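You operate a simulated robot arm through the tools that you are given. There is no shell and no other tool. Be economical: measure what you need, move in short steps, check, and stop when the job is done.

You run a simulated two-armed robot. Do the job below in one go: nothing can be reset, and whatever is moved stays where it is left.

Task
Find the leaker: press the blue and pink capsules on the paper pads.
Fine: one capsule a pad, blue plate down for a good three seconds and up again; the leaker goes in the red tub, the other in the green tray.
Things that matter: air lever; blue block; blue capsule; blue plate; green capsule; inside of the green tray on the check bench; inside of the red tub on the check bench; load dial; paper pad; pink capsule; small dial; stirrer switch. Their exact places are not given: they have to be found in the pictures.

It is judged by the outcome, as a careful person would: the job done as asked, and still so three seconds after it is handed in. It fails if anything else is knocked over, pushed out of place, dropped, spilled or broken.

Robot
Two 7-joint arms with fingered hands on one trunk, on a base that drives. Base frame: it is fixed to the floor where the robot stands at the start and does not move with it; the origin is under the middle of the robot, x ahead of it, y to its left, z up; the surface under the hand at the start is at about z = 86. Readings come in cm, degrees, newtons and seconds.
The left shoulder is at the start at [2.7, 21.5, 114.7], the right one opposite. With the tool pointing down near the work surface each hand reaches from about 10 to 68 cm from the robot's upright axis, wherever it stands, measured 20 degrees to its own side. Places, roughly: air lever [80, -50, 100]; blue block [70, 10, 90]; blue plate [80, 60, 100]; inside of the green tray on the check bench [50, 40, 90]; inside of the red tub on the check bench [50, 70, 90]; load dial [70, -50, 100]; small dial [70, 110, 90]; stirrer switch [70, 100, 90]. Payload 3.6 kg a hand.
The TCP of each hand is the grasp point between the finger pads, 2.2 cm short of the fingertips. In the tool frame z runs along the fingers and y along their closing line. The gripper opens to 13.2 cm. The gripper's body begins 6 cm behind the TCP. The gripper is a hand of 4 fingers: y runs from the thumb to the fingers, the wrist lies at [0, 0, -20.3] in the tool frame, and closing takes about 1.5 s.
Orientation is that of the tool frame in the base frame, as a unit quaternion [x, y, z, w]. With the fingers straight down and closing along the base's y, the tool's x points along the base's -x, its y along +y and its z along -z.

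Tools
- The arms move only by the tool drive_tool. It takes "left_targets", "right_targets" or both (then of equal length, played together; a hand with none holds still); each is a list of rows, each a list of 2 entries, a list of its own where there are three numbers: the shift along the base's x, y, z in units of 30 mm (1.0 is 30 mm), then the turn, a rotation vector about the base's x, y, z in units of 4 degrees (1.0 is 4 degrees). In form: [[[dx, dy, dz], [rx, ry, rz]], ...]. A call has 1 to 10 rows; each row shifts and turns the commanded pose from where the row before left it. "left_grip" and "right_grip" are, for a hand that has rows, the closure in counts, from 0 (fully open) to 255 (shut), set as the call begins (left out, the last holds). A call with a number of a shift or a turn outside -1 to 1 is refused whole. Each row takes 0.2 s and may step no farther than 5 cm and 8.6 degrees from the row before; otherwise, or with a gripper value out of range, the whole call is refused. Where a pose cannot be reached the arm comes as near as it can. A force on the tool above 40 N (or 10 N above the force at the start of the call, whichever is more), or a blocked arm, ends the call early, and 0.2 s more pass. Each finger travels about 10.8 cm/s and halts on what it meets, pressing with about 31 N; the grip force reading is that of the motor and also rises with nothing between the fingers. The clock runs only during rows and for 0.2 s after the last one: add rows that do not move to give the fingers time. It gives the time, the measured TCP pose, the force on the tool (base axes), the opening and the grip force at its end, in the units of the frame above (readings bear some noise), with the torque about the TCP (base axes, N m) and any sound that the robot's microphone picked up.
- Cameras (640 x 400 px; columns grow to the right, rows downward): "scene" is now at [16.11, 2.82, 109.2]; the picture's right is [0.33, -0.94, -0.00], its down [-0.03, -0.01, -1.00] and it looks along [0.94, 0.33, -0.03] (base axes); focal length 214 px, centre (320, 200). "left" rides on the left gripper at [-5.3, -5.3, -8.4] in its tool frame; the picture's right is [0.71, -0.71, 0.00], its down [0.53, 0.53, -0.67] and it looks along [0.47, 0.47, 0.74] (tool axes); focal length 247 px, centre (320, 200). "right" rides on the right gripper at [5.3, -5.3, -8.4] in its tool frame; the picture's right is [0.71, 0.71, 0.00], its down [-0.53, 0.53, -0.67] and it looks along [-0.47, 0.47, 0.74] (tool axes); focal length 247 px, centre (320, 200).
- grab_frame(camera): a new picture of that camera. The clock stands still meanwhile.
- lift_body(by): slides the trunk up (or, below 0, down) by that many cm; the arms and the scene camera ride with it, the base frame stays. It gives what a move gives, with no picture.
- drive_base(legs): drives the robot by 1 to 6 legs, each [ahead, turn to the left] in cm and degrees, along the robot's own axes; the way and the turn of a leg run together, so that a leg with both is an arc; at most 150 cm and 180 degrees a leg. The arms and the cameras ride along, it lands a little off, and it stops where it bumps. It gives what a move gives.
- curl_fingers(finger1, finger2, finger3, thumb_bend, hand): sets how far each is bent, from 0 (flat) to 1 (curled in); at 0.3 the hand is open as for a grip, at 0.7 the pads meet at the TCP. One left out holds its place. A second passes; each finger stops where it meets its share of the squeeze, and holds until it gets a number again. A gripper value or a shape takes the hand back. It gives what a move gives, with no picture; readings hold the bend of each and the force on the fingers (four entries, about 0 where the hand has none), thumb and palm.
- hand_shape(shape, hand): the hand has 4 fingers and takes this shape, open, in about a second: jaw (thumb against the fingers, like two jaws); tri (thumb and two fingers); tip (a fingertip pinch); poke (one finger out to press); point (the index stretched); flat (the hand flat); cup (the hand cupped); fist (a fist). The gripper value then closes the fingers along that shape, each until it touches; the sizes above hold for jaw. It gives what a move gives, with no picture.
- aim_head(pan, tilt): turns the head with the scene camera to pan (to the left, within 60 degrees either way) and tilt (down, from -29 to 69), counted from straight ahead of the robot. It gives what a move gives.
- locate(camera, pixels): for up to 12 pixels [column, row] of the newest picture of that camera ("zoom" is the newest enlarged one), the place [x, y, z] in the base frame of the surface seen there, good to about 0.3 cm. The clock stands still meanwhile.
- inspect(camera, box): a new picture of the part [left, top, right, bottom] of that camera's present view, enlarged. The clock stands still meanwhile.
- sign_off(): hands the job in; it is judged then, once.

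Keep the steps short. Do not move on a guess: measure, check each grasp and each placing, and mend mistakes. In all there are 80 turns and 78 pictures (those below and enlarged ones count). Leave the grippers open and the arms clear of the work at the hand-in unless told otherwise, and finish with a single line.

The tools are called after "Emit:" by a JSON object that holds its "api" and its "payload". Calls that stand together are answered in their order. drive_tool: Moves the arms, as the interface text tells. Its arguments: {"type":"object","properties":{"left_targets":{"type":"array"},"left_grip":{"type":"number"},"right_targets":{"type":"array"},"right_grip":{"type":"number"}},"required":[]} The other tools are called the same way: lift_body (by) slides the trunk up or down; hand_shape (shape, hand) gives the hand a shape; curl_fingers (finger1, finger2, finger3, thumb_bend, hand) moves the fingers one by one; drive_base (legs) drives the base; aim_head (pan, tilt) turns the head that bears the scene camera; grab_frame (camera) takes a picture; locate (camera, pixels) gives the place of the surface under pixels of a picture; inspect (camera, box) takes an enlarged picture of a part of a camera's view; sign_off () hands the job in.

At the start:

```text
t: 0.0
left_position: [36.25, 44.2, 119.43]
left_orientation: [0.003, 1.0, 0.001, 0.0]
left_force: [0.1, 0.8, -0.3]
left_ft_torque: [-0.02, -0.02, 0.01]
left_gripper_width: 13.2
left_gripper_force: 0.0
left_shape: jaw
left_bend: [0.3, 0.3, 0.3, 0.3]
left_finger forces: [0.1, 0.0, 0.1, 0.0, 0.0, 0.0]
right_position: [35.52, 0.0, 127.45]
right_orientation: [0.002, 1.0, 0.0, -0.001]
right_force: [-0.2, -0.6, -0.3]
right_ft_torque: [0.0, 0.0, 0.01]
right_gripper_width: 13.17
right_gripper_force: 0.1
right_shape: jaw
right_bend: [0.3, 0.3, 0.3, 0.3]
right_finger forces: [0.0, 0.0, 0.1, 0.0, 0.0, 0.1]
trunk travel left (down, up): [-42.5, 25.1]
robot x, y, heading: [-0.08, 0.21, -0.2]
head pan, tilt: [19.2, 1.6]
```

scene: 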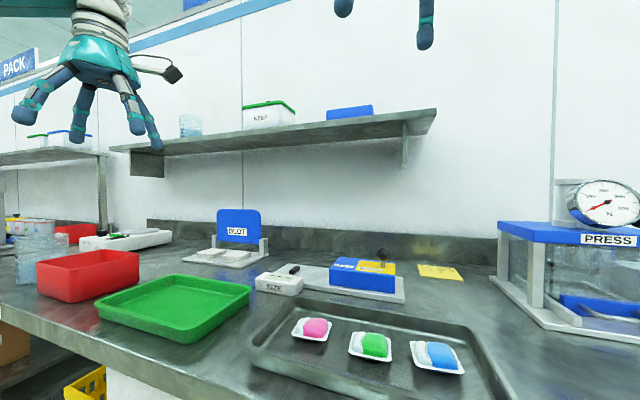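
right: 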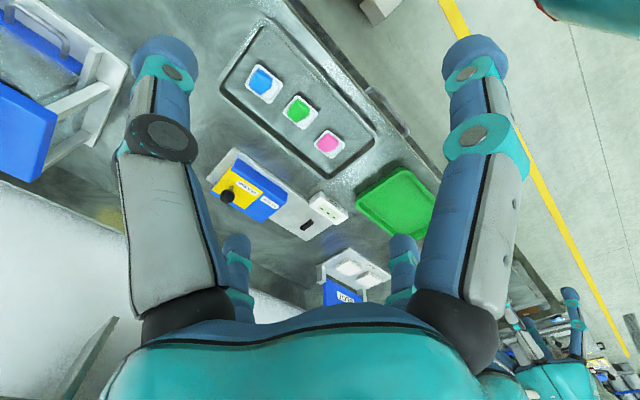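
left: 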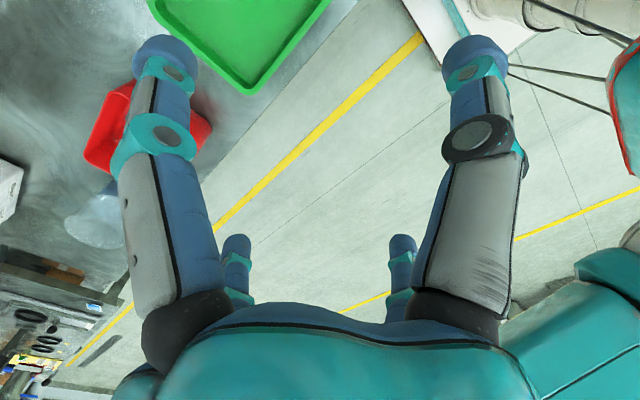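

I see the capsules in the grey tray, the BLOT station at about (235,235), and the green tray and red tub on the left. First I measure them.

Emit:
{"api": "inspect", "payload": {"camera": "scene", "box": [170, 190, 330, 290]}}

Emit:
{"api": "inspect", "payload": {"camera": "scene", "box": [260, 280, 500, 400]}}

Emit:
{"api": "locate", "payload": {"camera": "scene", "pixels": [[315, 328], [303, 328], [375, 344], [438, 355], [200, 256], [235, 258], [237, 222], [175, 305], [75, 275], [290, 283], [219, 214], [257, 214]]}}

```text
4.00 times, centred on (250, 240) of scene
```

zoom: 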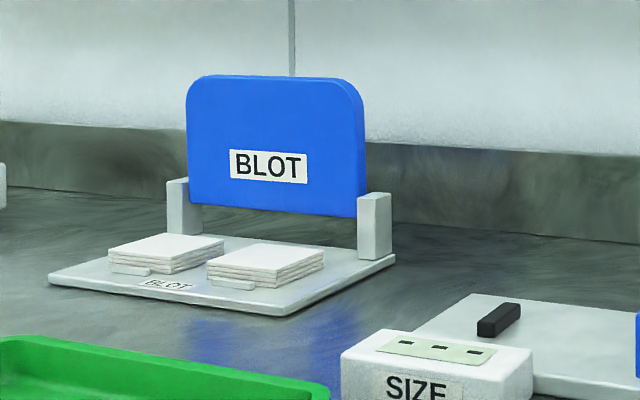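

```text
2.67 times, centred on (380, 340) of scene
```

zoom: 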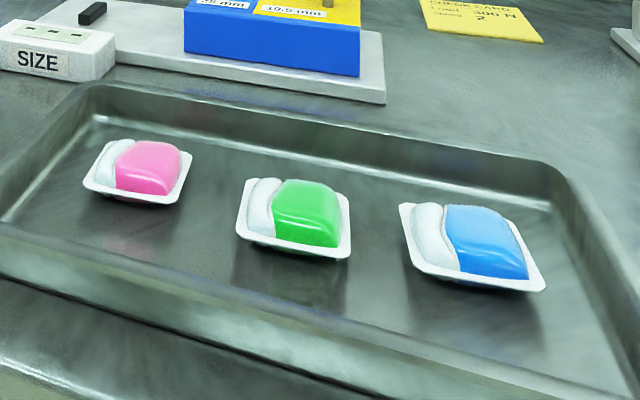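

```text
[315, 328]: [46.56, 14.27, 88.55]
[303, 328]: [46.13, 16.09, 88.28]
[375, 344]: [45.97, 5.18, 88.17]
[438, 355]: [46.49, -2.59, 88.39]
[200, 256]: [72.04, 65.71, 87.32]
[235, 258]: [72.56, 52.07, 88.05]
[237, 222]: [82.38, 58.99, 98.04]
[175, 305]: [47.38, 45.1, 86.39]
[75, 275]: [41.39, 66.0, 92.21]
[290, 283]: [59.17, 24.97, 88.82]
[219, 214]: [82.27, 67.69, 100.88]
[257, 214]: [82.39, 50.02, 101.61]
```

I see pads at roughly (74, 53–66, 88) with the plate standing behind. Next I aim the head at the tray for a better view of the capsules.

Emit:
{"api": "aim_head", "payload": {"pan": 12, "tilt": 35}}

Emit:
{"api": "grab_frame", "payload": {"camera": "scene"}}

```text
t: 1.0
left_position: [36.36, 44.07, 119.5]
left_orientation: [0.002, 1.0, 0.0, 0.0]
left_force: [-0.4, 0.2, 0.5]
left_ft_torque: [-0.01, 0.01, 0.0]
left_gripper_width: 13.2
left_gripper_force: 0.0
left_shape: jaw
left_bend: [0.3, 0.3, 0.3, 0.3]
left_finger forces: [0.0, 0.0, 0.0, 0.0, 0.0, 0.1]
right_position: [35.45, 0.0, 127.49]
right_orientation: [0.003, 1.0, 0.0, 0.001]
right_force: [0.0, -0.8, 0.7]
right_ft_torque: [-0.02, -0.03, 0.01]
right_gripper_width: 13.2
right_gripper_force: 0.2
right_shape: jaw
right_bend: [0.3, 0.3, 0.3, 0.3]
right_finger forces: [0.1, 0.0, 0.0, 0.1, 0.0, 0.1]
trunk travel left (down, up): [-42.5, 25.1]
robot x, y, heading: [0.29, 0.13, -0.3]
head pan, tilt: [12.0, 35.0]
```

```text
72 pictures are left
```

scene: 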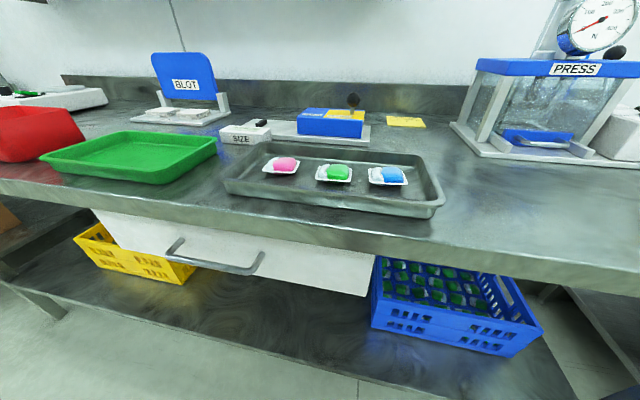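

Emit:
{"api": "inspect", "payload": {"camera": "scene", "box": [250, 140, 420, 200]}}

Emit:
{"api": "inspect", "payload": {"camera": "right", "box": [210, 10, 390, 190]}}

```text
3.76 times, centred on (335, 170) of scene
```

zoom: 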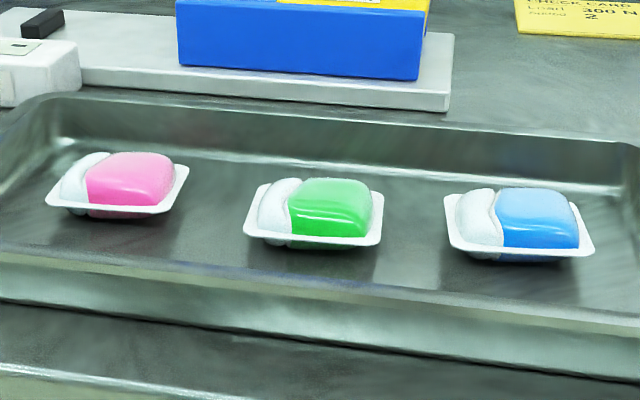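

```text
2.22 times, centred on (300, 100) of right
```

zoom: 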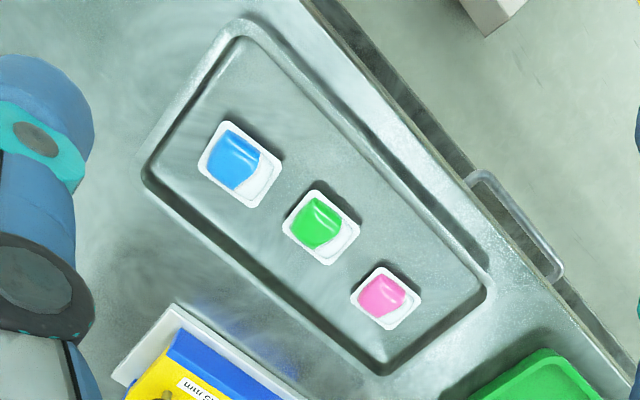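

Emit:
{"api": "locate", "payload": {"camera": "zoom", "pixels": [[381, 268], [420, 294], [394, 328], [353, 297], [381, 297], [227, 124], [279, 160], [252, 204], [201, 169], [238, 163], [320, 221], [330, 270]]}}

```text
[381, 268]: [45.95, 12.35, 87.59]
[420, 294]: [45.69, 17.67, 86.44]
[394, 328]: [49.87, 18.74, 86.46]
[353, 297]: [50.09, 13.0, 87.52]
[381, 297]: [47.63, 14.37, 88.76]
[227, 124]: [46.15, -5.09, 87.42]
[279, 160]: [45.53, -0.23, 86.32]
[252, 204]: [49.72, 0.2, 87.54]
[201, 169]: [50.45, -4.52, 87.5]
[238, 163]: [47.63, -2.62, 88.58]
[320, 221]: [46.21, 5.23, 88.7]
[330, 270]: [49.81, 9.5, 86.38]
```

Flanges are about 4.2 cm (x) by 4.9 cm (y), at z 87.5, turned about 8°. Now I measure the blot station, bench edge and bins.

Emit:
{"api": "aim_head", "payload": {"pan": 38, "tilt": 20}}

Emit:
{"api": "grab_frame", "payload": {"camera": "scene"}}

Emit:
{"api": "inspect", "payload": {"camera": "scene", "box": [240, 80, 440, 205]}}

```text
t: 1.9
left_position: [36.25, 44.11, 119.59]
left_orientation: [0.003, 1.0, 0.0, 0.0]
left_force: [-0.4, 0.8, 0.1]
left_ft_torque: [0.02, 0.01, 0.02]
left_gripper_width: 13.19
left_gripper_force: 0.0
left_shape: jaw
left_bend: [0.3, 0.3, 0.3, 0.3]
left_finger forces: [0.0, 0.1, 0.1, 0.0, 0.0, 0.1]
right_position: [35.55, 0.09, 127.42]
right_orientation: [0.003, 1.0, 0.0, 0.001]
right_force: [0.0, 0.2, 0.0]
right_ft_torque: [-0.05, 0.01, -0.01]
right_gripper_width: 13.16
right_gripper_force: 0.0
right_shape: jaw
right_bend: [0.3, 0.3, 0.3, 0.3]
right_finger forces: [0.1, 0.0, 0.0, 0.0, 0.1, 0.0]
trunk travel left (down, up): [-42.5, 25.1]
robot x, y, heading: [0.36, 0.19, 0.1]
head pan, tilt: [38.0, 20.0]
```

```text
69 pictures are left
```

scene: 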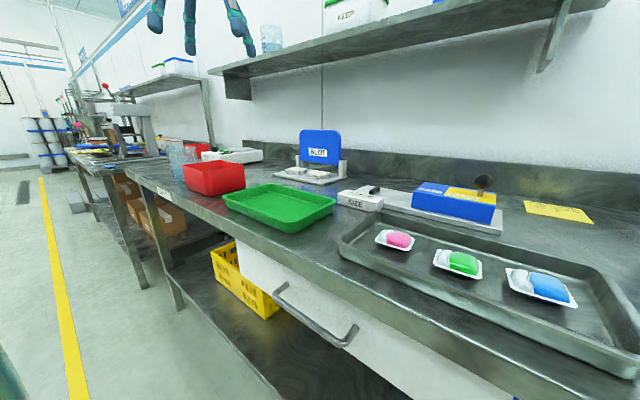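

```text
3.20 times, centred on (340, 142) of scene
```

zoom: 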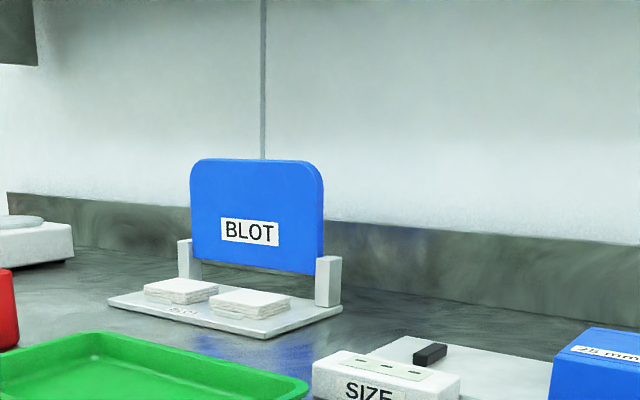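

Emit:
{"api": "locate", "payload": {"camera": "zoom", "pixels": [[180, 298], [148, 288], [186, 280], [216, 286], [212, 308], [250, 290], [289, 297], [270, 317], [330, 262], [322, 275], [258, 158], [264, 334]]}}

Emit:
{"api": "locate", "payload": {"camera": "scene", "pixels": [[222, 196], [290, 232], [335, 202], [268, 184], [280, 212], [188, 185], [243, 163], [215, 170], [267, 238], [320, 160], [339, 267], [270, 50]]}}

```text
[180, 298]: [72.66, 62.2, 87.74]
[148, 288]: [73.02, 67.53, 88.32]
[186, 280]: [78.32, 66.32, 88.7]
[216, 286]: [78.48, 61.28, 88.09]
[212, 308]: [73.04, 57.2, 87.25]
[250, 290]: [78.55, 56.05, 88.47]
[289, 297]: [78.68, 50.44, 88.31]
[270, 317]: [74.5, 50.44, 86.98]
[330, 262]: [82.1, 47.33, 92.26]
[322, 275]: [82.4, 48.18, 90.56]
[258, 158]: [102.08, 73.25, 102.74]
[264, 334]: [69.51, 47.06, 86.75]
```

```text
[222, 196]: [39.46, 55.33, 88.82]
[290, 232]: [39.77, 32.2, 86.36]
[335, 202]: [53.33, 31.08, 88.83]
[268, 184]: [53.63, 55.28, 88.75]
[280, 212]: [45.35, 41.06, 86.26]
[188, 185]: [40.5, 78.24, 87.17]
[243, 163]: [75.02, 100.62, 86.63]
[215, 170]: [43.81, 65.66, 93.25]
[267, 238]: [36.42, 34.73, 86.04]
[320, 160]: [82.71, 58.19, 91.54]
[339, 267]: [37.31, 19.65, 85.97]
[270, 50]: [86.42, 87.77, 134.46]
```

Pads: left centre ≈ (75.7, 64.2), right ≈ (75.8, 53.2), tops 88.4. They're out of reach from here, so I look down to see how much room the base has.

Emit:
{"api": "aim_head", "payload": {"pan": 20, "tilt": 69}}

Emit:
{"api": "grab_frame", "payload": {"camera": "scene"}}

```text
t: 3.1
left_position: [36.21, 44.13, 119.43]
left_orientation: [0.003, 1.0, 0.0, 0.0]
left_force: [-0.2, 0.6, -1.0]
left_ft_torque: [0.01, -0.01, 0.01]
left_gripper_width: 13.18
left_gripper_force: 0.1
left_shape: jaw
left_bend: [0.3, 0.3, 0.3, 0.3]
left_finger forces: [0.0, 0.0, 0.0, 0.1, 0.0, 0.0]
right_position: [35.55, -0.01, 127.65]
right_orientation: [0.004, 1.0, 0.0, 0.0]
right_force: [0.5, 0.5, -0.2]
right_ft_torque: [0.01, -0.01, -0.02]
right_gripper_width: 13.2
right_gripper_force: 0.1
right_shape: jaw
right_bend: [0.3, 0.3, 0.3, 0.3]
right_finger forces: [0.0, 0.0, 0.0, 0.1, 0.0, 0.0]
trunk travel left (down, up): [-42.5, 25.1]
robot x, y, heading: [0.02, 0.4, 0.1]
head pan, tilt: [20.0, 68.8]
```

```text
67 pictures are left
```

scene: 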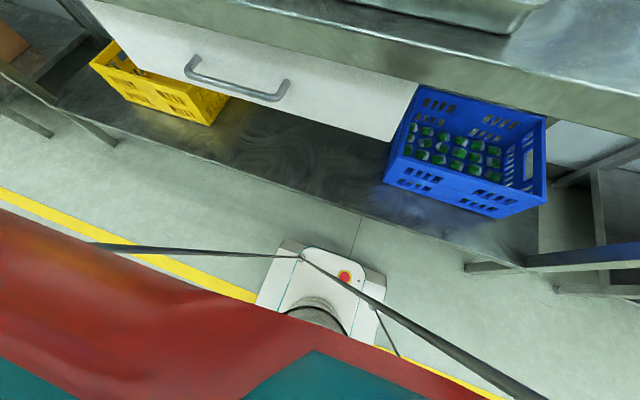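

Emit:
{"api": "locate", "payload": {"camera": "scene", "pixels": [[335, 255], [290, 243], [384, 275], [335, 200], [236, 97], [158, 108], [272, 180], [470, 222], [120, 145], [240, 240], [300, 300], [370, 40]]}}

```text
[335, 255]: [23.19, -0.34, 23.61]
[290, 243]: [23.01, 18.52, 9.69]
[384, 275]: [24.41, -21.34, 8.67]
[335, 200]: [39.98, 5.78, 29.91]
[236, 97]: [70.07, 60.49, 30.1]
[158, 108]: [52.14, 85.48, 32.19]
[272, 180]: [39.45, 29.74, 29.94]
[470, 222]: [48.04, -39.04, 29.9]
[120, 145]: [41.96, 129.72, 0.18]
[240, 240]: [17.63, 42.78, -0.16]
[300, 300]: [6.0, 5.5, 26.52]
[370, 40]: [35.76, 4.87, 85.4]
```

Base front is at x≈24 and lower shelf edge at x≈39.5. Plan: pick each capsule from here with the left hand, then drive left/ahead to the pads. First I move the right hand aside and bring the left over the pink capsule (47.65, 15.05), turned 8°, part closed.

Emit:
{"api": "drive_tool", "payload": {"left_targets": [[[0.38, -0.97, -0.4], [0, 0, 0.2]], [[0.38, -0.97, -0.4], [0, 0, 0.2]], [[0.38, -0.97, -0.4], [0, 0, 0.2]], [[0.38, -0.97, -0.4], [0, 0, 0.2]], [[0.38, -0.97, -0.4], [0, 0, 0.2]], [[0.38, -0.97, -0.4], [0, 0, 0.2]], [[0.38, -0.97, -0.4], [0, 0, 0.2]], [[0.38, -0.97, -0.4], [0, 0, 0.2]], [[0.38, -0.97, -0.4], [0, 0, 0.2]], [[0.38, -0.97, -0.4], [0, 0, 0.2]]], "right_targets": [[[0, -1, 0], [0, 0, 0]], [[0, -1, 0], [0, 0, 0]], [[0, -1, 0], [0, 0, 0]], [[0, -1, 0], [0, 0, 0]], [[0, -1, 0], [0, 0, 0]], [[0, -1, 0], [0, 0, 0]], [[0, -1, 0], [0, 0, 0]], [[0, -1, 0], [0, 0, 0]], [[0, -1, 0], [0, 0, 0]], [[0, -1, 0], [0, 0, 0]]], "left_grip": 110}}

Emit:
{"api": "grab_frame", "payload": {"camera": "left"}}

Emit:
{"api": "aim_head", "payload": {"pan": 15, "tilt": 35}}

Emit:
{"api": "grab_frame", "payload": {"camera": "scene"}}

```text
t: 5.3
left_position: [47.79, 14.81, 107.4]
left_orientation: [-0.068, 0.998, 0.002, 0.0]
left_force: [-0.2, -0.1, 0.5]
left_ft_torque: [0.08, 0.0, -0.01]
left_gripper_width: 7.55
left_gripper_force: 0.0
left_shape: jaw
left_bend: [0.33, 0.33, 0.33, 0.7]
left_finger forces: [0.0, 0.0, 0.0, 0.0, 0.0, 0.1]
right_position: [35.53, -30.13, 127.39]
right_orientation: [0.003, 1.0, 0.001, -0.001]
right_force: [-0.1, 0.1, 0.7]
right_ft_torque: [-0.05, -0.04, -0.01]
right_gripper_width: 13.18
right_gripper_force: 0.0
right_shape: jaw
right_bend: [0.3, 0.3, 0.3, 0.3]
right_finger forces: [0.1, 0.0, 0.1, 0.0, 0.0, 0.0]
trunk travel left (down, up): [-42.5, 25.1]
robot x, y, heading: [-0.08, -0.49, -0.0]
head pan, tilt: [20.0, 68.8]
```

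```text
66 pictures are left
```

left: 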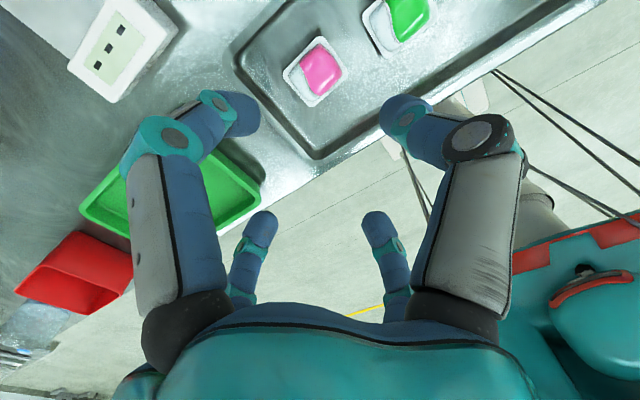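

```text
t: 6.2
left_position: [47.81, 15.0, 107.54]
left_orientation: [-0.067, 0.998, -0.001, 0.0]
left_force: [-0.1, -0.4, 0.4]
left_ft_torque: [0.01, 0.01, 0.06]
left_gripper_width: 7.56
left_gripper_force: 0.0
left_shape: jaw
left_bend: [0.33, 0.33, 0.33, 0.7]
left_finger forces: [0.0, 0.0, 0.0, 0.0, 0.1, 0.0]
right_position: [35.47, -29.94, 127.43]
right_orientation: [0.002, 1.0, 0.0, -0.002]
right_force: [-0.2, 0.0, -0.1]
right_ft_torque: [0.03, 0.01, 0.01]
right_gripper_width: 13.2
right_gripper_force: 0.1
right_shape: jaw
right_bend: [0.3, 0.3, 0.3, 0.3]
right_finger forces: [0.0, 0.0, 0.0, 0.0, 0.0, 0.1]
trunk travel left (down, up): [-42.5, 25.1]
robot x, y, heading: [-0.16, -0.42, -0.0]
head pan, tilt: [15.0, 35.0]
```

```text
65 pictures are left
```

scene: 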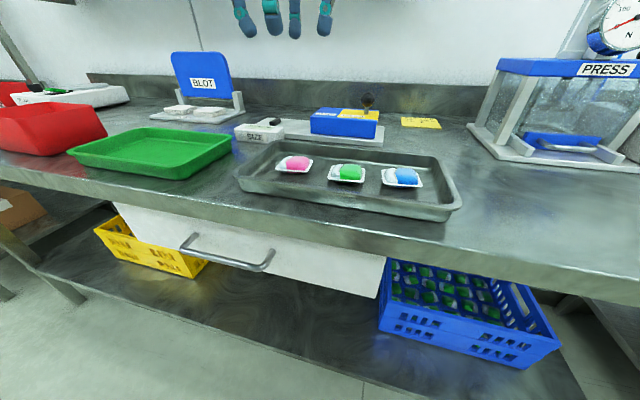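

Emit:
{"api": "inspect", "payload": {"camera": "scene", "box": [200, 0, 360, 100]}}

Emit:
{"api": "aim_head", "payload": {"pan": 18, "tilt": 5}}

Emit:
{"api": "grab_frame", "payload": {"camera": "scene"}}

```text
4.00 times, centred on (280, 50) of scene
```

zoom: 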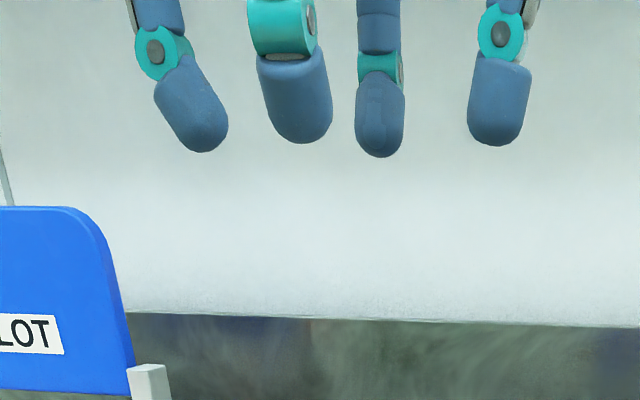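

```text
t: 7.2
left_position: [47.69, 15.03, 107.42]
left_orientation: [-0.068, 0.998, 0.0, 0.0]
left_force: [0.0, 0.2, 0.2]
left_ft_torque: [-0.01, 0.03, 0.01]
left_gripper_width: 7.57
left_gripper_force: 0.0
left_shape: jaw
left_bend: [0.33, 0.33, 0.33, 0.7]
left_finger forces: [0.0, 0.0, 0.0, 0.1, 0.0, 0.0]
right_position: [35.43, -29.87, 127.54]
right_orientation: [0.003, 1.0, 0.0, -0.002]
right_force: [0.6, -0.1, -0.3]
right_ft_torque: [-0.05, 0.01, 0.02]
right_gripper_width: 13.19
right_gripper_force: 0.0
right_shape: jaw
right_bend: [0.3, 0.3, 0.3, 0.3]
right_finger forces: [0.1, 0.1, 0.0, 0.0, 0.1, 0.1]
trunk travel left (down, up): [-42.5, 25.1]
robot x, y, heading: [0.12, -0.36, 0.2]
head pan, tilt: [18.0, 5.0]
```

```text
63 pictures are left
```

scene: 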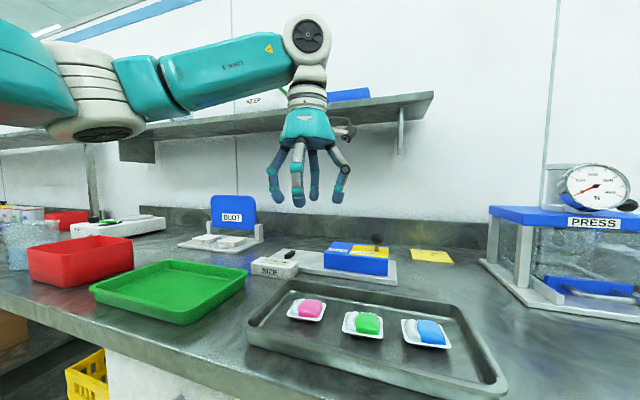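

Emit:
{"api": "inspect", "payload": {"camera": "scene", "box": [240, 100, 370, 215]}}

Emit:
{"api": "locate", "payload": {"camera": "scene", "pixels": [[276, 197], [297, 200], [314, 197], [338, 197], [297, 145], [340, 165], [270, 172], [311, 160]]}}

```text
3.48 times, centred on (305, 158) of scene
```

zoom: 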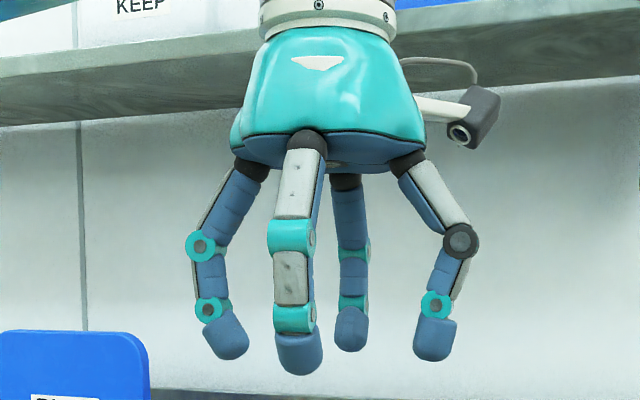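

```text
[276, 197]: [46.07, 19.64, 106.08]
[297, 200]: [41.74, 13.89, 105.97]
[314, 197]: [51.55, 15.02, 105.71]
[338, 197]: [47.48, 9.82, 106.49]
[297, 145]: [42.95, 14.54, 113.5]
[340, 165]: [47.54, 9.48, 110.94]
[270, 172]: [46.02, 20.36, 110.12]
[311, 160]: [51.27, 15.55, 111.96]
```

The hand has four digits at ±x and ±y of the TCP. I try the fingertip pinch shape to see whether it's slimmer.

Emit:
{"api": "hand_shape", "payload": {"hand": "left", "shape": "tip"}}

Emit:
{"api": "inspect", "payload": {"camera": "scene", "box": [230, 100, 380, 215]}}

Emit:
{"api": "grab_frame", "payload": {"camera": "left"}}

```text
t: 8.1
left_position: [47.74, 15.07, 107.34]
left_orientation: [-0.066, 0.998, 0.0, 0.0]
left_force: [0.0, -0.1, -0.2]
left_ft_torque: [-0.02, -0.05, -0.02]
left_gripper_width: 13.19
left_gripper_force: 0.0
left_shape: tip
left_bend: [0.11, 0.3, 0.11, 0.3]
left_finger forces: [0.0, 0.0, 0.0, 0.0, 0.0, 0.0]
right_position: [35.45, -30.04, 127.42]
right_orientation: [0.002, 1.0, 0.0, -0.001]
right_force: [0.3, 0.4, -0.2]
right_ft_torque: [-0.04, 0.03, -0.04]
right_gripper_width: 13.19
right_gripper_force: 0.0
right_shape: jaw
right_bend: [0.3, 0.3, 0.3, 0.3]
right_finger forces: [0.1, 0.0, 0.0, 0.0, 0.1, 0.0]
trunk travel left (down, up): [-42.5, 25.1]
robot x, y, heading: [-0.05, -0.02, 0.2]
head pan, tilt: [18.0, 5.0]
```

```text
3.48 times, centred on (305, 158) of scene
```

zoom: 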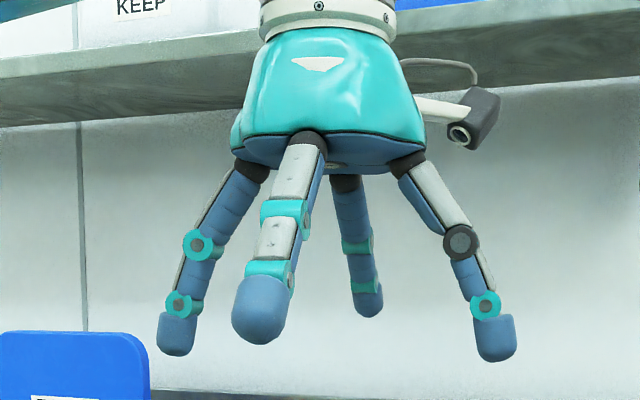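

```text
60 pictures are left
```

left: 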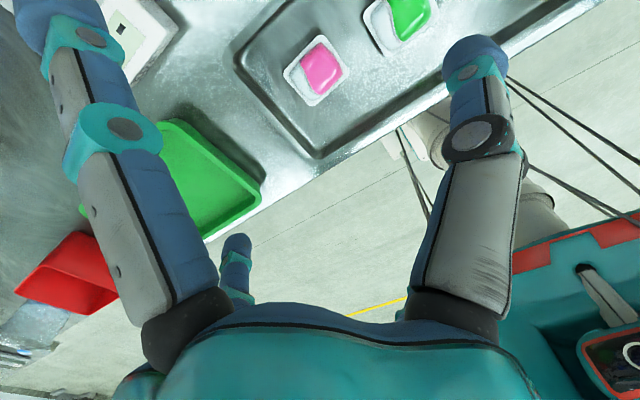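

In "tip" the side digits splay out; jaw is more compact, so I go back to jaw. I re-measure the pink capsule in this left view too.

Emit:
{"api": "locate", "payload": {"camera": "left", "pixels": [[318, 38], [348, 72], [313, 104], [285, 71], [318, 70], [318, 150], [240, 65], [390, 110], [405, 12]]}}

Emit:
{"api": "hand_shape", "payload": {"hand": "left", "shape": "jaw"}}

```text
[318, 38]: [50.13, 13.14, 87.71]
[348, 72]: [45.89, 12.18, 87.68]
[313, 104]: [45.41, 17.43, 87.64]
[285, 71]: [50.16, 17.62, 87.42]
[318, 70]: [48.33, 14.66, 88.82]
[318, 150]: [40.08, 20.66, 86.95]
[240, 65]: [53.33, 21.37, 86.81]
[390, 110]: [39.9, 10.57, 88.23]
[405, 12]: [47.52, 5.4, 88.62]
```

```text
t: 9.0
left_position: [47.68, 15.02, 107.42]
left_orientation: [-0.067, 0.998, -0.001, 0.0]
left_force: [0.7, 0.1, -0.1]
left_ft_torque: [0.0, 0.04, 0.01]
left_gripper_width: 13.19
left_gripper_force: 0.2
left_shape: jaw
left_bend: [0.3, 0.3, 0.3, 0.3]
left_finger forces: [0.0, 0.1, 0.1, 0.0, 0.0, 0.1]
right_position: [35.46, -30.02, 127.48]
right_orientation: [0.003, 1.0, -0.001, -0.001]
right_force: [-0.1, 0.1, 0.2]
right_ft_torque: [-0.03, 0.0, 0.0]
right_gripper_width: 13.2
right_gripper_force: 0.1
right_shape: jaw
right_bend: [0.3, 0.3, 0.3, 0.3]
right_finger forces: [0.0, 0.0, 0.1, 0.0, 0.0, 0.1]
trunk travel left (down, up): [-42.5, 25.1]
robot x, y, heading: [-0.13, -0.42, -0.1]
head pan, tilt: [18.0, 5.0]
```

Pink centre (47.9, 15.1), flange 4.5×5.0, clearances fine. Descend to TCP z≈89.2 with the hand part-closed.

Emit:
{"api": "drive_tool", "payload": {"left_targets": [[[0.07, 0.03, 0], [0, 0, 0]], [[0, 0, 0], [0, 0, 0]], [[0, 0, -1], [0, 0, 0]], [[0, 0, -1], [0, 0, 0]], [[0, 0, -1], [0, 0, 0]], [[0, 0, -1], [0, 0, 0]], [[0, 0, -1], [0, 0, 0]], [[0, 0, -0.6], [0, 0, 0]], [[0, 0, -0.45], [0, 0, 0]]], "left_grip": 118}}

Emit:
{"api": "aim_head", "payload": {"pan": 18, "tilt": 30}}

Emit:
{"api": "inspect", "payload": {"camera": "scene", "box": [230, 80, 430, 205]}}

Emit:
{"api": "grab_frame", "payload": {"camera": "left"}}

```text
t: 11.0
left_position: [47.86, 14.91, 89.34]
left_orientation: [-0.067, 0.998, 0.0, -0.001]
left_force: [0.0, 0.2, -0.1]
left_ft_torque: [-0.01, 0.01, 0.01]
left_gripper_width: 7.13
left_gripper_force: 0.1
left_shape: jaw
left_bend: [0.34, 0.34, 0.34, 0.7]
left_finger forces: [0.0, 0.1, 0.0, 0.0, 0.1, 0.0]
right_position: [35.5, -30.03, 127.41]
right_orientation: [0.002, 1.0, 0.0, -0.001]
right_force: [-0.4, -0.9, -0.3]
right_ft_torque: [0.0, 0.0, 0.01]
right_gripper_width: 13.19
right_gripper_force: 0.0
right_shape: jaw
right_bend: [0.3, 0.3, 0.3, 0.3]
right_finger forces: [0.0, 0.0, 0.0, 0.1, 0.0, 0.0]
trunk travel left (down, up): [-42.5, 25.1]
robot x, y, heading: [0.24, 0.13, 0.0]
head pan, tilt: [18.0, 5.0]
```

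```text
t: 11.9
left_position: [47.96, 14.92, 89.39]
left_orientation: [-0.067, 0.998, 0.0, -0.001]
left_force: [-0.8, 0.4, -0.4]
left_ft_torque: [0.02, 0.04, 0.01]
left_gripper_width: 7.14
left_gripper_force: 0.1
left_shape: jaw
left_bend: [0.34, 0.34, 0.34, 0.7]
left_finger forces: [0.0, 0.0, 0.1, 0.0, 0.0, 0.1]
right_position: [35.41, -29.93, 127.37]
right_orientation: [0.002, 1.0, 0.001, -0.001]
right_force: [-0.5, -0.3, 1.2]
right_ft_torque: [-0.01, -0.02, 0.0]
right_gripper_width: 13.18
right_gripper_force: 0.1
right_shape: jaw
right_bend: [0.3, 0.3, 0.3, 0.3]
right_finger forces: [0.0, 0.0, 0.0, 0.1, 0.0, 0.0]
trunk travel left (down, up): [-42.5, 25.1]
robot x, y, heading: [-0.06, 0.03, -0.0]
head pan, tilt: [18.0, 30.0]
```

```text
3.20 times, centred on (330, 142) of scene
```

zoom: 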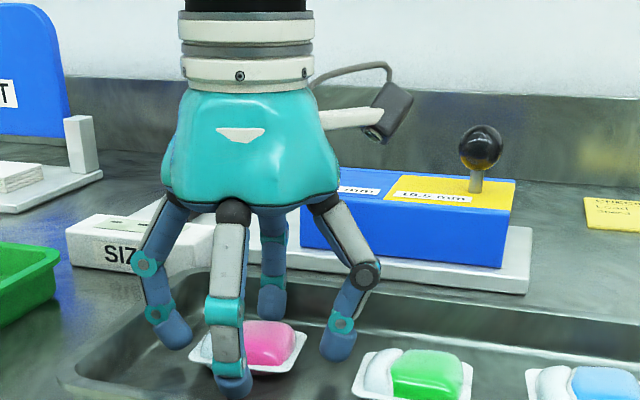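

```text
58 pictures are left
```

left: 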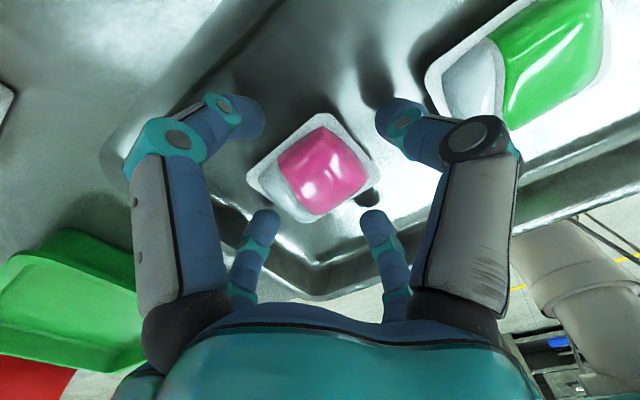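

The capsule sits central between the four tips. Close gently in steps, watching finger forces.

Emit:
{"api": "drive_tool", "payload": {"left_targets": [[[0, 0, 0], [0, 0, 0]], [[0, 0, 0], [0, 0, 0]], [[0, 0, 0], [0, 0, 0]]], "left_grip": 148}}

Emit:
{"api": "drive_tool", "payload": {"left_targets": [[[0, 0, 0], [0, 0, 0]], [[0, 0, 0], [0, 0, 0]], [[0, 0, 0], [0, 0, 0]]], "left_grip": 162}}

Emit:
{"api": "grab_frame", "payload": {"camera": "left"}}

```text
t: 12.7
left_position: [47.89, 14.79, 89.37]
left_orientation: [-0.067, 0.998, 0.0, -0.001]
left_force: [0.5, 0.0, -0.3]
left_ft_torque: [0.02, 0.01, -0.02]
left_gripper_width: 5.58
left_gripper_force: 0.0
left_shape: jaw
left_bend: [0.4, 0.4, 0.4, 0.7]
left_finger forces: [0.1, 0.2, 0.0, 0.0, 0.1, 0.0]
right_position: [35.48, -30.03, 127.3]
right_orientation: [0.003, 1.0, 0.0, -0.001]
right_force: [-0.2, -0.4, -0.4]
right_ft_torque: [-0.03, 0.02, 0.01]
right_gripper_width: 13.19
right_gripper_force: 0.0
right_shape: jaw
right_bend: [0.3, 0.3, 0.3, 0.3]
right_finger forces: [0.0, 0.0, 0.1, 0.0, 0.0, 0.0]
trunk travel left (down, up): [-42.5, 25.1]
robot x, y, heading: [0.43, 0.15, -0.1]
head pan, tilt: [18.0, 30.0]
```

```text
t: 13.5
left_position: [47.84, 14.93, 89.45]
left_orientation: [-0.067, 0.998, 0.0, 0.0]
left_force: [-0.2, 0.5, 0.4]
left_ft_torque: [0.02, 0.01, 0.01]
left_gripper_width: 4.87
left_gripper_force: 0.1
left_shape: jaw
left_bend: [0.43, 0.43, 0.43, 0.7]
left_finger forces: [0.1, 0.2, 0.0, 0.0, 0.1, 0.1]
right_position: [35.47, -30.04, 127.34]
right_orientation: [0.003, 1.0, 0.001, -0.001]
right_force: [-0.2, 0.2, -0.4]
right_ft_torque: [0.0, -0.02, -0.01]
right_gripper_width: 13.16
right_gripper_force: 0.0
right_shape: jaw
right_bend: [0.3, 0.3, 0.3, 0.3]
right_finger forces: [0.0, 0.0, 0.0, 0.1, 0.0, 0.1]
trunk travel left (down, up): [-42.5, 25.1]
robot x, y, heading: [-0.22, 0.17, 0.2]
head pan, tilt: [18.0, 30.0]
```

```text
57 pictures are left
```

left: 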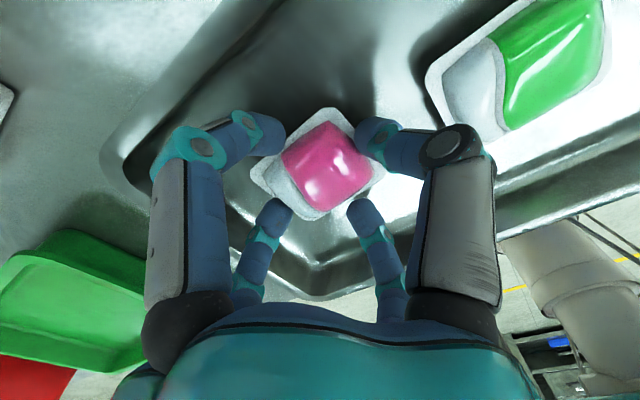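

Emit:
{"api": "drive_tool", "payload": {"left_targets": [[[0, 0, 0], [0, 0, 0]], [[0, 0, 0], [0, 0, 0]], [[0, 0, 0], [0, 0, 0]]], "left_grip": 172}}

Emit:
{"api": "inspect", "payload": {"camera": "left", "box": [220, 80, 420, 240]}}

```text
t: 14.3
left_position: [47.97, 15.0, 89.39]
left_orientation: [-0.067, 0.998, 0.0, 0.0]
left_force: [0.7, -0.3, 4.2]
left_ft_torque: [-0.05, 0.02, -0.01]
left_gripper_width: 4.01
left_gripper_force: 31.1
left_shape: jaw
left_bend: [0.79, 0.79, 0.78, 0.7]
left_finger forces: [26.6, 26.5, 26.4, 0.0, 27.3, 0.1]
right_position: [35.38, -30.05, 127.49]
right_orientation: [0.002, 1.0, 0.0, 0.0]
right_force: [0.1, 0.3, -0.3]
right_ft_torque: [0.02, 0.01, -0.02]
right_gripper_width: 13.18
right_gripper_force: 0.0
right_shape: jaw
right_bend: [0.3, 0.3, 0.3, 0.3]
right_finger forces: [0.0, 0.0, 0.0, 0.0, 0.1, 0.0]
trunk travel left (down, up): [-42.5, 25.1]
robot x, y, heading: [-0.0, 0.11, -0.1]
head pan, tilt: [18.0, 30.0]
```

```text
2.50 times, centred on (320, 160) of left
```

zoom: 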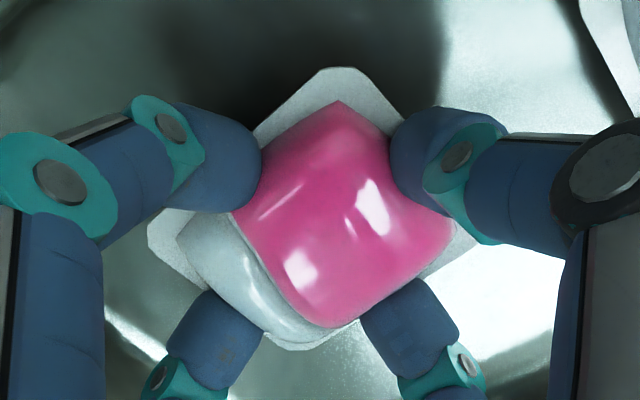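

Gripped on the dome, capsule intact. Lift and check.

Emit:
{"api": "drive_tool", "payload": {"left_targets": [[[0, 0, 0.5], [0, 0, 0]], [[0, 0, 1], [0, 0, 0]], [[0, 0, 1], [0, 0, 0]], [[0, 0, 1], [0, 0, 0]], [[0, 0, 1], [0, 0, 0]], [[0, 0, 1], [0, 0, 0]], [[0, 0, 1], [0, 0, 0]], [[0, 0, 1], [0, 0, 0]], [[0, 0, 1], [0, 0, 0]]]}}

Emit:
{"api": "grab_frame", "payload": {"camera": "left"}}

Emit:
{"api": "drive_base", "payload": {"legs": [[0, 45]]}}

```text
t: 16.3
left_position: [48.04, 15.3, 114.8]
left_orientation: [-0.068, 0.998, 0.0, 0.0]
left_force: [0.6, -1.1, -0.8]
left_ft_torque: [-0.03, 0.01, -0.01]
left_gripper_width: 3.96
left_gripper_force: 31.0
left_shape: jaw
left_bend: [0.79, 0.79, 0.78, 0.7]
left_finger forces: [26.3, 25.7, 26.2, 0.0, 25.8, 0.0]
right_position: [35.42, -29.92, 127.4]
right_orientation: [0.004, 1.0, 0.0, 0.001]
right_force: [0.1, -0.3, -0.5]
right_ft_torque: [-0.02, -0.02, -0.01]
right_gripper_width: 13.2
right_gripper_force: 0.2
right_shape: jaw
right_bend: [0.3, 0.3, 0.3, 0.3]
right_finger forces: [0.1, 0.1, 0.0, 0.0, 0.0, 0.1]
trunk travel left (down, up): [-42.5, 25.1]
robot x, y, heading: [0.07, 0.26, -0.1]
head pan, tilt: [18.0, 30.0]
```

```text
55 pictures are left
```

left: 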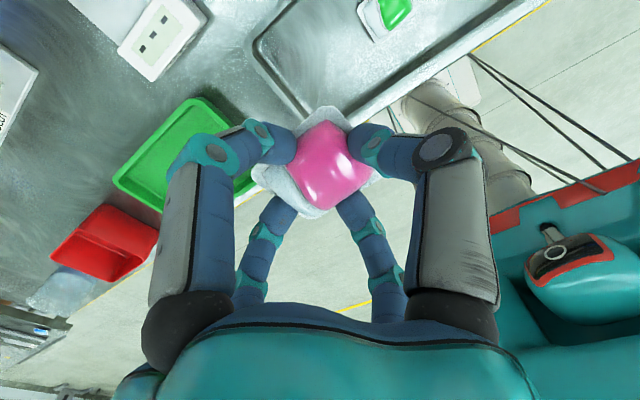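

```text
t: 18.8
left_position: [23.5, 44.67, 114.94]
left_orientation: [-0.441, 0.897, -0.001, 0.0]
left_force: [-1.1, -0.3, -0.1]
left_ft_torque: [0.01, -0.01, -0.04]
left_gripper_width: 3.94
left_gripper_force: 31.0
left_shape: jaw
left_bend: [0.79, 0.79, 0.78, 0.7]
left_finger forces: [26.4, 25.7, 25.9, 0.0, 25.8, 0.1]
right_position: [46.43, 3.62, 127.35]
right_orientation: [-0.378, 0.926, -0.001, -0.001]
right_force: [0.2, 0.1, -0.4]
right_ft_torque: [-0.02, 0.0, -0.04]
right_gripper_width: 13.19
right_gripper_force: 0.0
right_shape: jaw
right_bend: [0.3, 0.3, 0.3, 0.3]
right_finger forces: [0.0, 0.0, 0.1, 0.1, 0.0, 0.0]
trunk travel left (down, up): [-42.5, 25.1]
robot x, y, heading: [2.0, -2.56, 44.5]
head pan, tilt: [18.0, 30.0]
```

Capsule held. Continue: turn to 90°, drive 39 cm, turn back.

Emit:
{"api": "drive_base", "payload": {"legs": [[0, 45], [40, 0], [0, -90]]}}

```text
t: 26.6
left_position: [47.9, 63.86, 115.0]
left_orientation: [-0.154, 0.988, 0.001, -0.002]
left_force: [0.1, -0.6, -0.8]
left_ft_torque: [0.02, 0.0, -0.02]
left_gripper_width: 3.9
left_gripper_force: 31.2
left_shape: jaw
left_bend: [0.79, 0.79, 0.78, 0.7]
left_finger forces: [26.1, 26.1, 24.7, 0.1, 26.0, 0.0]
right_position: [43.27, 17.07, 127.47]
right_orientation: [-0.085, 0.996, 0.002, 0.001]
right_force: [-0.3, 0.3, 0.1]
right_ft_torque: [0.0, 0.0, 0.0]
right_gripper_width: 13.2
right_gripper_force: 0.0
right_shape: jaw
right_bend: [0.3, 0.3, 0.3, 0.3]
right_finger forces: [0.1, 0.0, 0.1, 0.0, 0.0, 0.1]
trunk travel left (down, up): [-42.5, 25.1]
robot x, y, heading: [2.45, 41.66, 7.7]
head pan, tilt: [18.0, 30.0]
stopped in leg 3: the robot was blocked; the commanded pose is now the measured one
```

Blocked at heading 7.7°. I look around before doing anything.

Emit:
{"api": "aim_head", "payload": {"pan": 10, "tilt": 65}}

Emit:
{"api": "grab_frame", "payload": {"camera": "scene"}}

Emit:
{"api": "aim_head", "payload": {"pan": 20, "tilt": 15}}

Emit:
{"api": "grab_frame", "payload": {"camera": "scene"}}

Emit:
{"api": "grab_frame", "payload": {"camera": "right"}}

```text
t: 27.6
left_position: [47.8, 64.21, 114.97]
left_orientation: [-0.156, 0.988, 0.0, -0.001]
left_force: [0.5, -0.3, -0.3]
left_ft_torque: [-0.02, 0.0, 0.01]
left_gripper_width: 3.91
left_gripper_force: 31.4
left_shape: jaw
left_bend: [0.79, 0.79, 0.78, 0.7]
left_finger forces: [26.2, 26.2, 24.7, 0.0, 26.0, 0.0]
right_position: [43.19, 17.37, 127.57]
right_orientation: [-0.085, 0.996, 0.0, 0.0]
right_force: [0.1, -0.1, -0.3]
right_ft_torque: [0.02, -0.01, 0.01]
right_gripper_width: 13.21
right_gripper_force: 0.0
right_shape: jaw
right_bend: [0.3, 0.3, 0.3, 0.3]
right_finger forces: [0.1, 0.0, 0.0, 0.0, 0.0, 0.0]
trunk travel left (down, up): [-42.5, 25.1]
robot x, y, heading: [2.72, 41.54, 7.8]
head pan, tilt: [10.0, 65.0]
```

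```text
54 pictures are left
```

scene: 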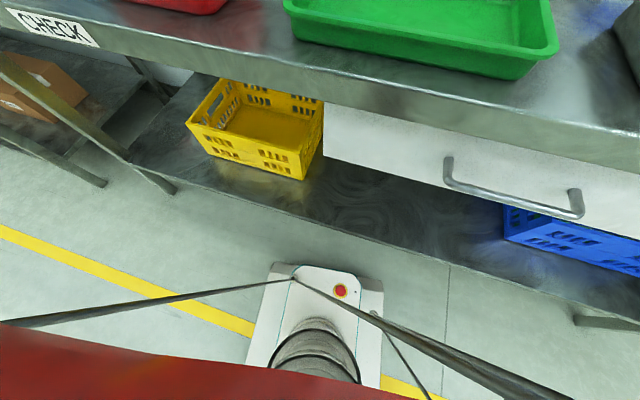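

```text
t: 28.8
left_position: [47.81, 64.12, 114.99]
left_orientation: [-0.155, 0.988, -0.001, -0.002]
left_force: [-0.1, -0.1, 0.0]
left_ft_torque: [-0.02, -0.01, 0.0]
left_gripper_width: 3.92
left_gripper_force: 30.8
left_shape: jaw
left_bend: [0.79, 0.79, 0.78, 0.7]
left_finger forces: [26.2, 26.2, 24.7, 0.0, 25.9, 0.1]
right_position: [43.31, 17.51, 127.66]
right_orientation: [-0.086, 0.996, 0.0, 0.0]
right_force: [1.1, 0.3, 0.4]
right_ft_torque: [0.03, 0.0, 0.01]
right_gripper_width: 13.19
right_gripper_force: 0.1
right_shape: jaw
right_bend: [0.3, 0.3, 0.3, 0.3]
right_finger forces: [0.0, 0.1, 0.0, 0.0, 0.0, 0.1]
trunk travel left (down, up): [-42.5, 25.1]
robot x, y, heading: [2.59, 41.54, 7.6]
head pan, tilt: [20.0, 15.0]
```

```text
53 pictures are left
```

scene: 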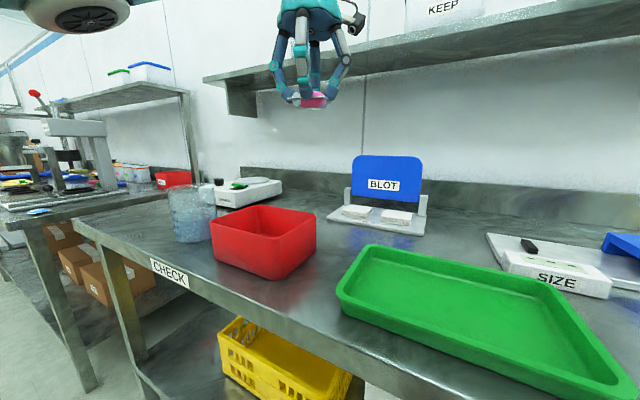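

```text
52 pictures are left
```

right: 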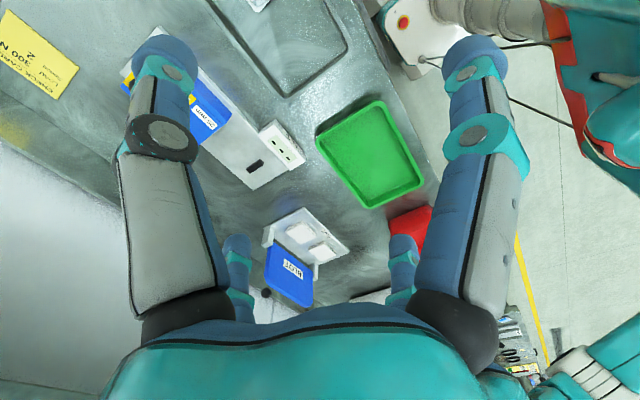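

Nothing visible touched in front. I check both sides.

Emit:
{"api": "aim_head", "payload": {"pan": -60, "tilt": 35}}

Emit:
{"api": "grab_frame", "payload": {"camera": "scene"}}

Emit:
{"api": "aim_head", "payload": {"pan": 60, "tilt": 30}}

Emit:
{"api": "grab_frame", "payload": {"camera": "scene"}}

```text
t: 30.3
left_position: [47.85, 64.07, 115.04]
left_orientation: [-0.154, 0.988, 0.0, 0.0]
left_force: [0.1, 0.5, -0.3]
left_ft_torque: [0.05, 0.0, -0.01]
left_gripper_width: 3.91
left_gripper_force: 31.1
left_shape: jaw
left_bend: [0.79, 0.79, 0.78, 0.7]
left_finger forces: [26.1, 26.1, 24.7, 0.1, 26.1, 0.0]
right_position: [43.22, 17.4, 127.58]
right_orientation: [-0.085, 0.996, 0.0, 0.0]
right_force: [0.7, 0.0, -0.1]
right_ft_torque: [0.01, 0.01, -0.03]
right_gripper_width: 13.21
right_gripper_force: 0.0
right_shape: jaw
right_bend: [0.3, 0.3, 0.3, 0.3]
right_finger forces: [0.1, 0.0, 0.0, 0.0, 0.1, 0.0]
trunk travel left (down, up): [-42.5, 25.1]
robot x, y, heading: [2.97, 41.8, 7.9]
head pan, tilt: [-60.0, 35.0]
```

```text
51 pictures are left
```

scene: 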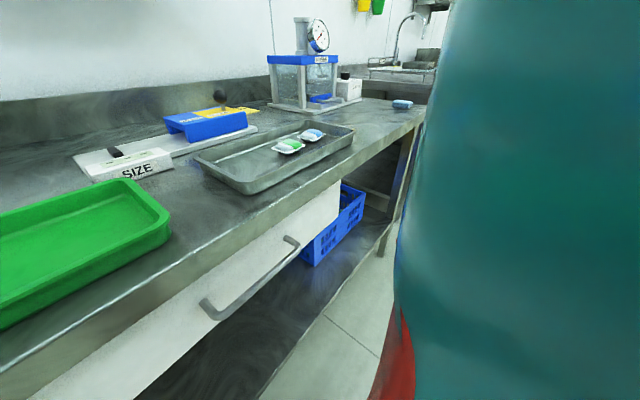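

```text
t: 32.3
left_position: [47.87, 64.2, 114.98]
left_orientation: [-0.155, 0.988, 0.0, -0.001]
left_force: [-0.5, 0.2, -0.6]
left_ft_torque: [0.01, -0.03, -0.03]
left_gripper_width: 3.9
left_gripper_force: 31.0
left_shape: jaw
left_bend: [0.79, 0.79, 0.78, 0.7]
left_finger forces: [26.1, 26.2, 24.7, 0.0, 25.9, 0.0]
right_position: [43.25, 17.48, 127.57]
right_orientation: [-0.086, 0.996, 0.0, 0.0]
right_force: [0.1, 0.0, -0.3]
right_ft_torque: [-0.02, 0.01, 0.0]
right_gripper_width: 13.22
right_gripper_force: 0.0
right_shape: jaw
right_bend: [0.3, 0.3, 0.3, 0.3]
right_finger forces: [0.0, 0.1, 0.0, 0.1, 0.0, 0.1]
trunk travel left (down, up): [-42.5, 25.1]
robot x, y, heading: [3.12, 42.11, 7.8]
head pan, tilt: [60.0, 30.0]
```

```text
50 pictures are left
```

scene: 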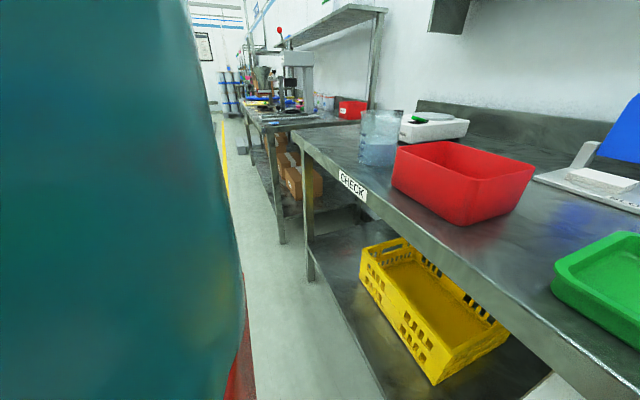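

Nothing disturbed. Drive ahead 8 cm, staying clear of the lower shelf.

Emit:
{"api": "drive_base", "payload": {"legs": [[8, 0]]}}

Emit:
{"api": "aim_head", "payload": {"pan": 18, "tilt": 20}}

Emit:
{"api": "inspect", "payload": {"camera": "scene", "box": [260, 80, 460, 205]}}

```text
t: 33.4
left_position: [56.25, 65.03, 114.99]
left_orientation: [-0.153, 0.988, 0.0, -0.002]
left_force: [-0.3, 0.2, -0.5]
left_ft_torque: [0.01, 0.04, 0.02]
left_gripper_width: 3.9
left_gripper_force: 30.4
left_shape: jaw
left_bend: [0.79, 0.79, 0.78, 0.7]
left_finger forces: [26.2, 26.3, 24.8, 0.0, 26.0, 0.0]
right_position: [51.39, 18.46, 127.63]
right_orientation: [-0.083, 0.997, 0.0, -0.001]
right_force: [-0.1, -0.5, 0.6]
right_ft_torque: [0.02, 0.07, -0.01]
right_gripper_width: 13.19
right_gripper_force: 0.1
right_shape: jaw
right_bend: [0.3, 0.3, 0.3, 0.3]
right_finger forces: [0.0, 0.0, 0.0, 0.0, 0.0, 0.0]
trunk travel left (down, up): [-42.5, 25.1]
robot x, y, heading: [10.9, 43.03, 7.6]
head pan, tilt: [60.0, 30.0]
```

```text
t: 34.5
left_position: [56.05, 65.13, 115.15]
left_orientation: [-0.154, 0.988, 0.0, -0.001]
left_force: [0.5, 0.2, -0.5]
left_ft_torque: [0.02, -0.01, -0.01]
left_gripper_width: 3.91
left_gripper_force: 31.2
left_shape: jaw
left_bend: [0.79, 0.79, 0.78, 0.7]
left_finger forces: [26.1, 26.2, 24.7, 0.1, 26.0, 0.0]
right_position: [51.25, 18.45, 127.52]
right_orientation: [-0.084, 0.996, 0.0, 0.0]
right_force: [0.8, 0.3, 0.3]
right_ft_torque: [0.02, 0.02, 0.01]
right_gripper_width: 13.2
right_gripper_force: 0.0
right_shape: jaw
right_bend: [0.3, 0.3, 0.3, 0.3]
right_finger forces: [0.0, 0.1, 0.0, 0.0, 0.0, 0.0]
trunk travel left (down, up): [-42.5, 25.1]
robot x, y, heading: [11.32, 43.06, 7.6]
head pan, tilt: [18.0, 20.0]
```

```text
3.20 times, centred on (360, 142) of scene
```

zoom: 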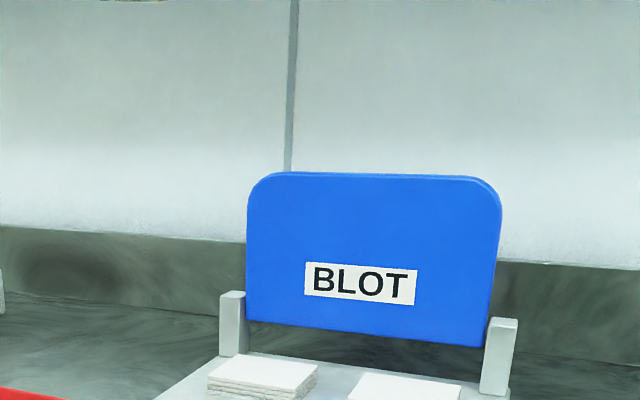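

Emit:
{"api": "inspect", "payload": {"camera": "scene", "box": [270, 180, 430, 280]}}

```text
4.00 times, centred on (350, 230) of scene
```

zoom: 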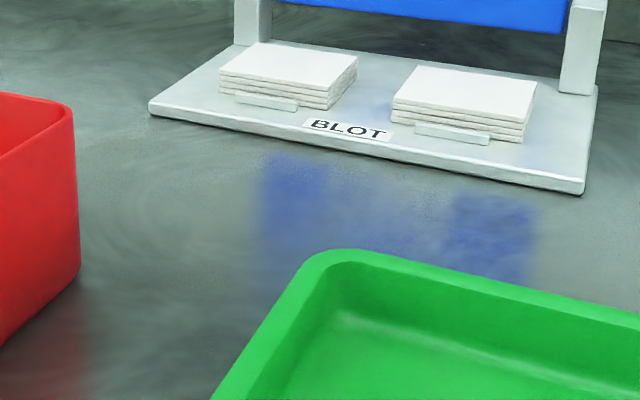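

Emit:
{"api": "locate", "payload": {"camera": "zoom", "pixels": [[222, 72], [330, 92], [355, 57], [260, 44], [395, 101], [523, 125], [534, 84], [418, 68], [575, 20], [590, 6], [400, 5], [238, 10]]}}

```text
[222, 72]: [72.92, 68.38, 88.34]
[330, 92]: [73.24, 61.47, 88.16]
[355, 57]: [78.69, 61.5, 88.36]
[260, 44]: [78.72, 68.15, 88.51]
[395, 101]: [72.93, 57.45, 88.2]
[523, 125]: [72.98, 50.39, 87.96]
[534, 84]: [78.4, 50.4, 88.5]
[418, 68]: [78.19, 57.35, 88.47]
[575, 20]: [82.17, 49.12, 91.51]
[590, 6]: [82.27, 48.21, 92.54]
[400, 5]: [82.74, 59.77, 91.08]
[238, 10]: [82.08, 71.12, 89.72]
```

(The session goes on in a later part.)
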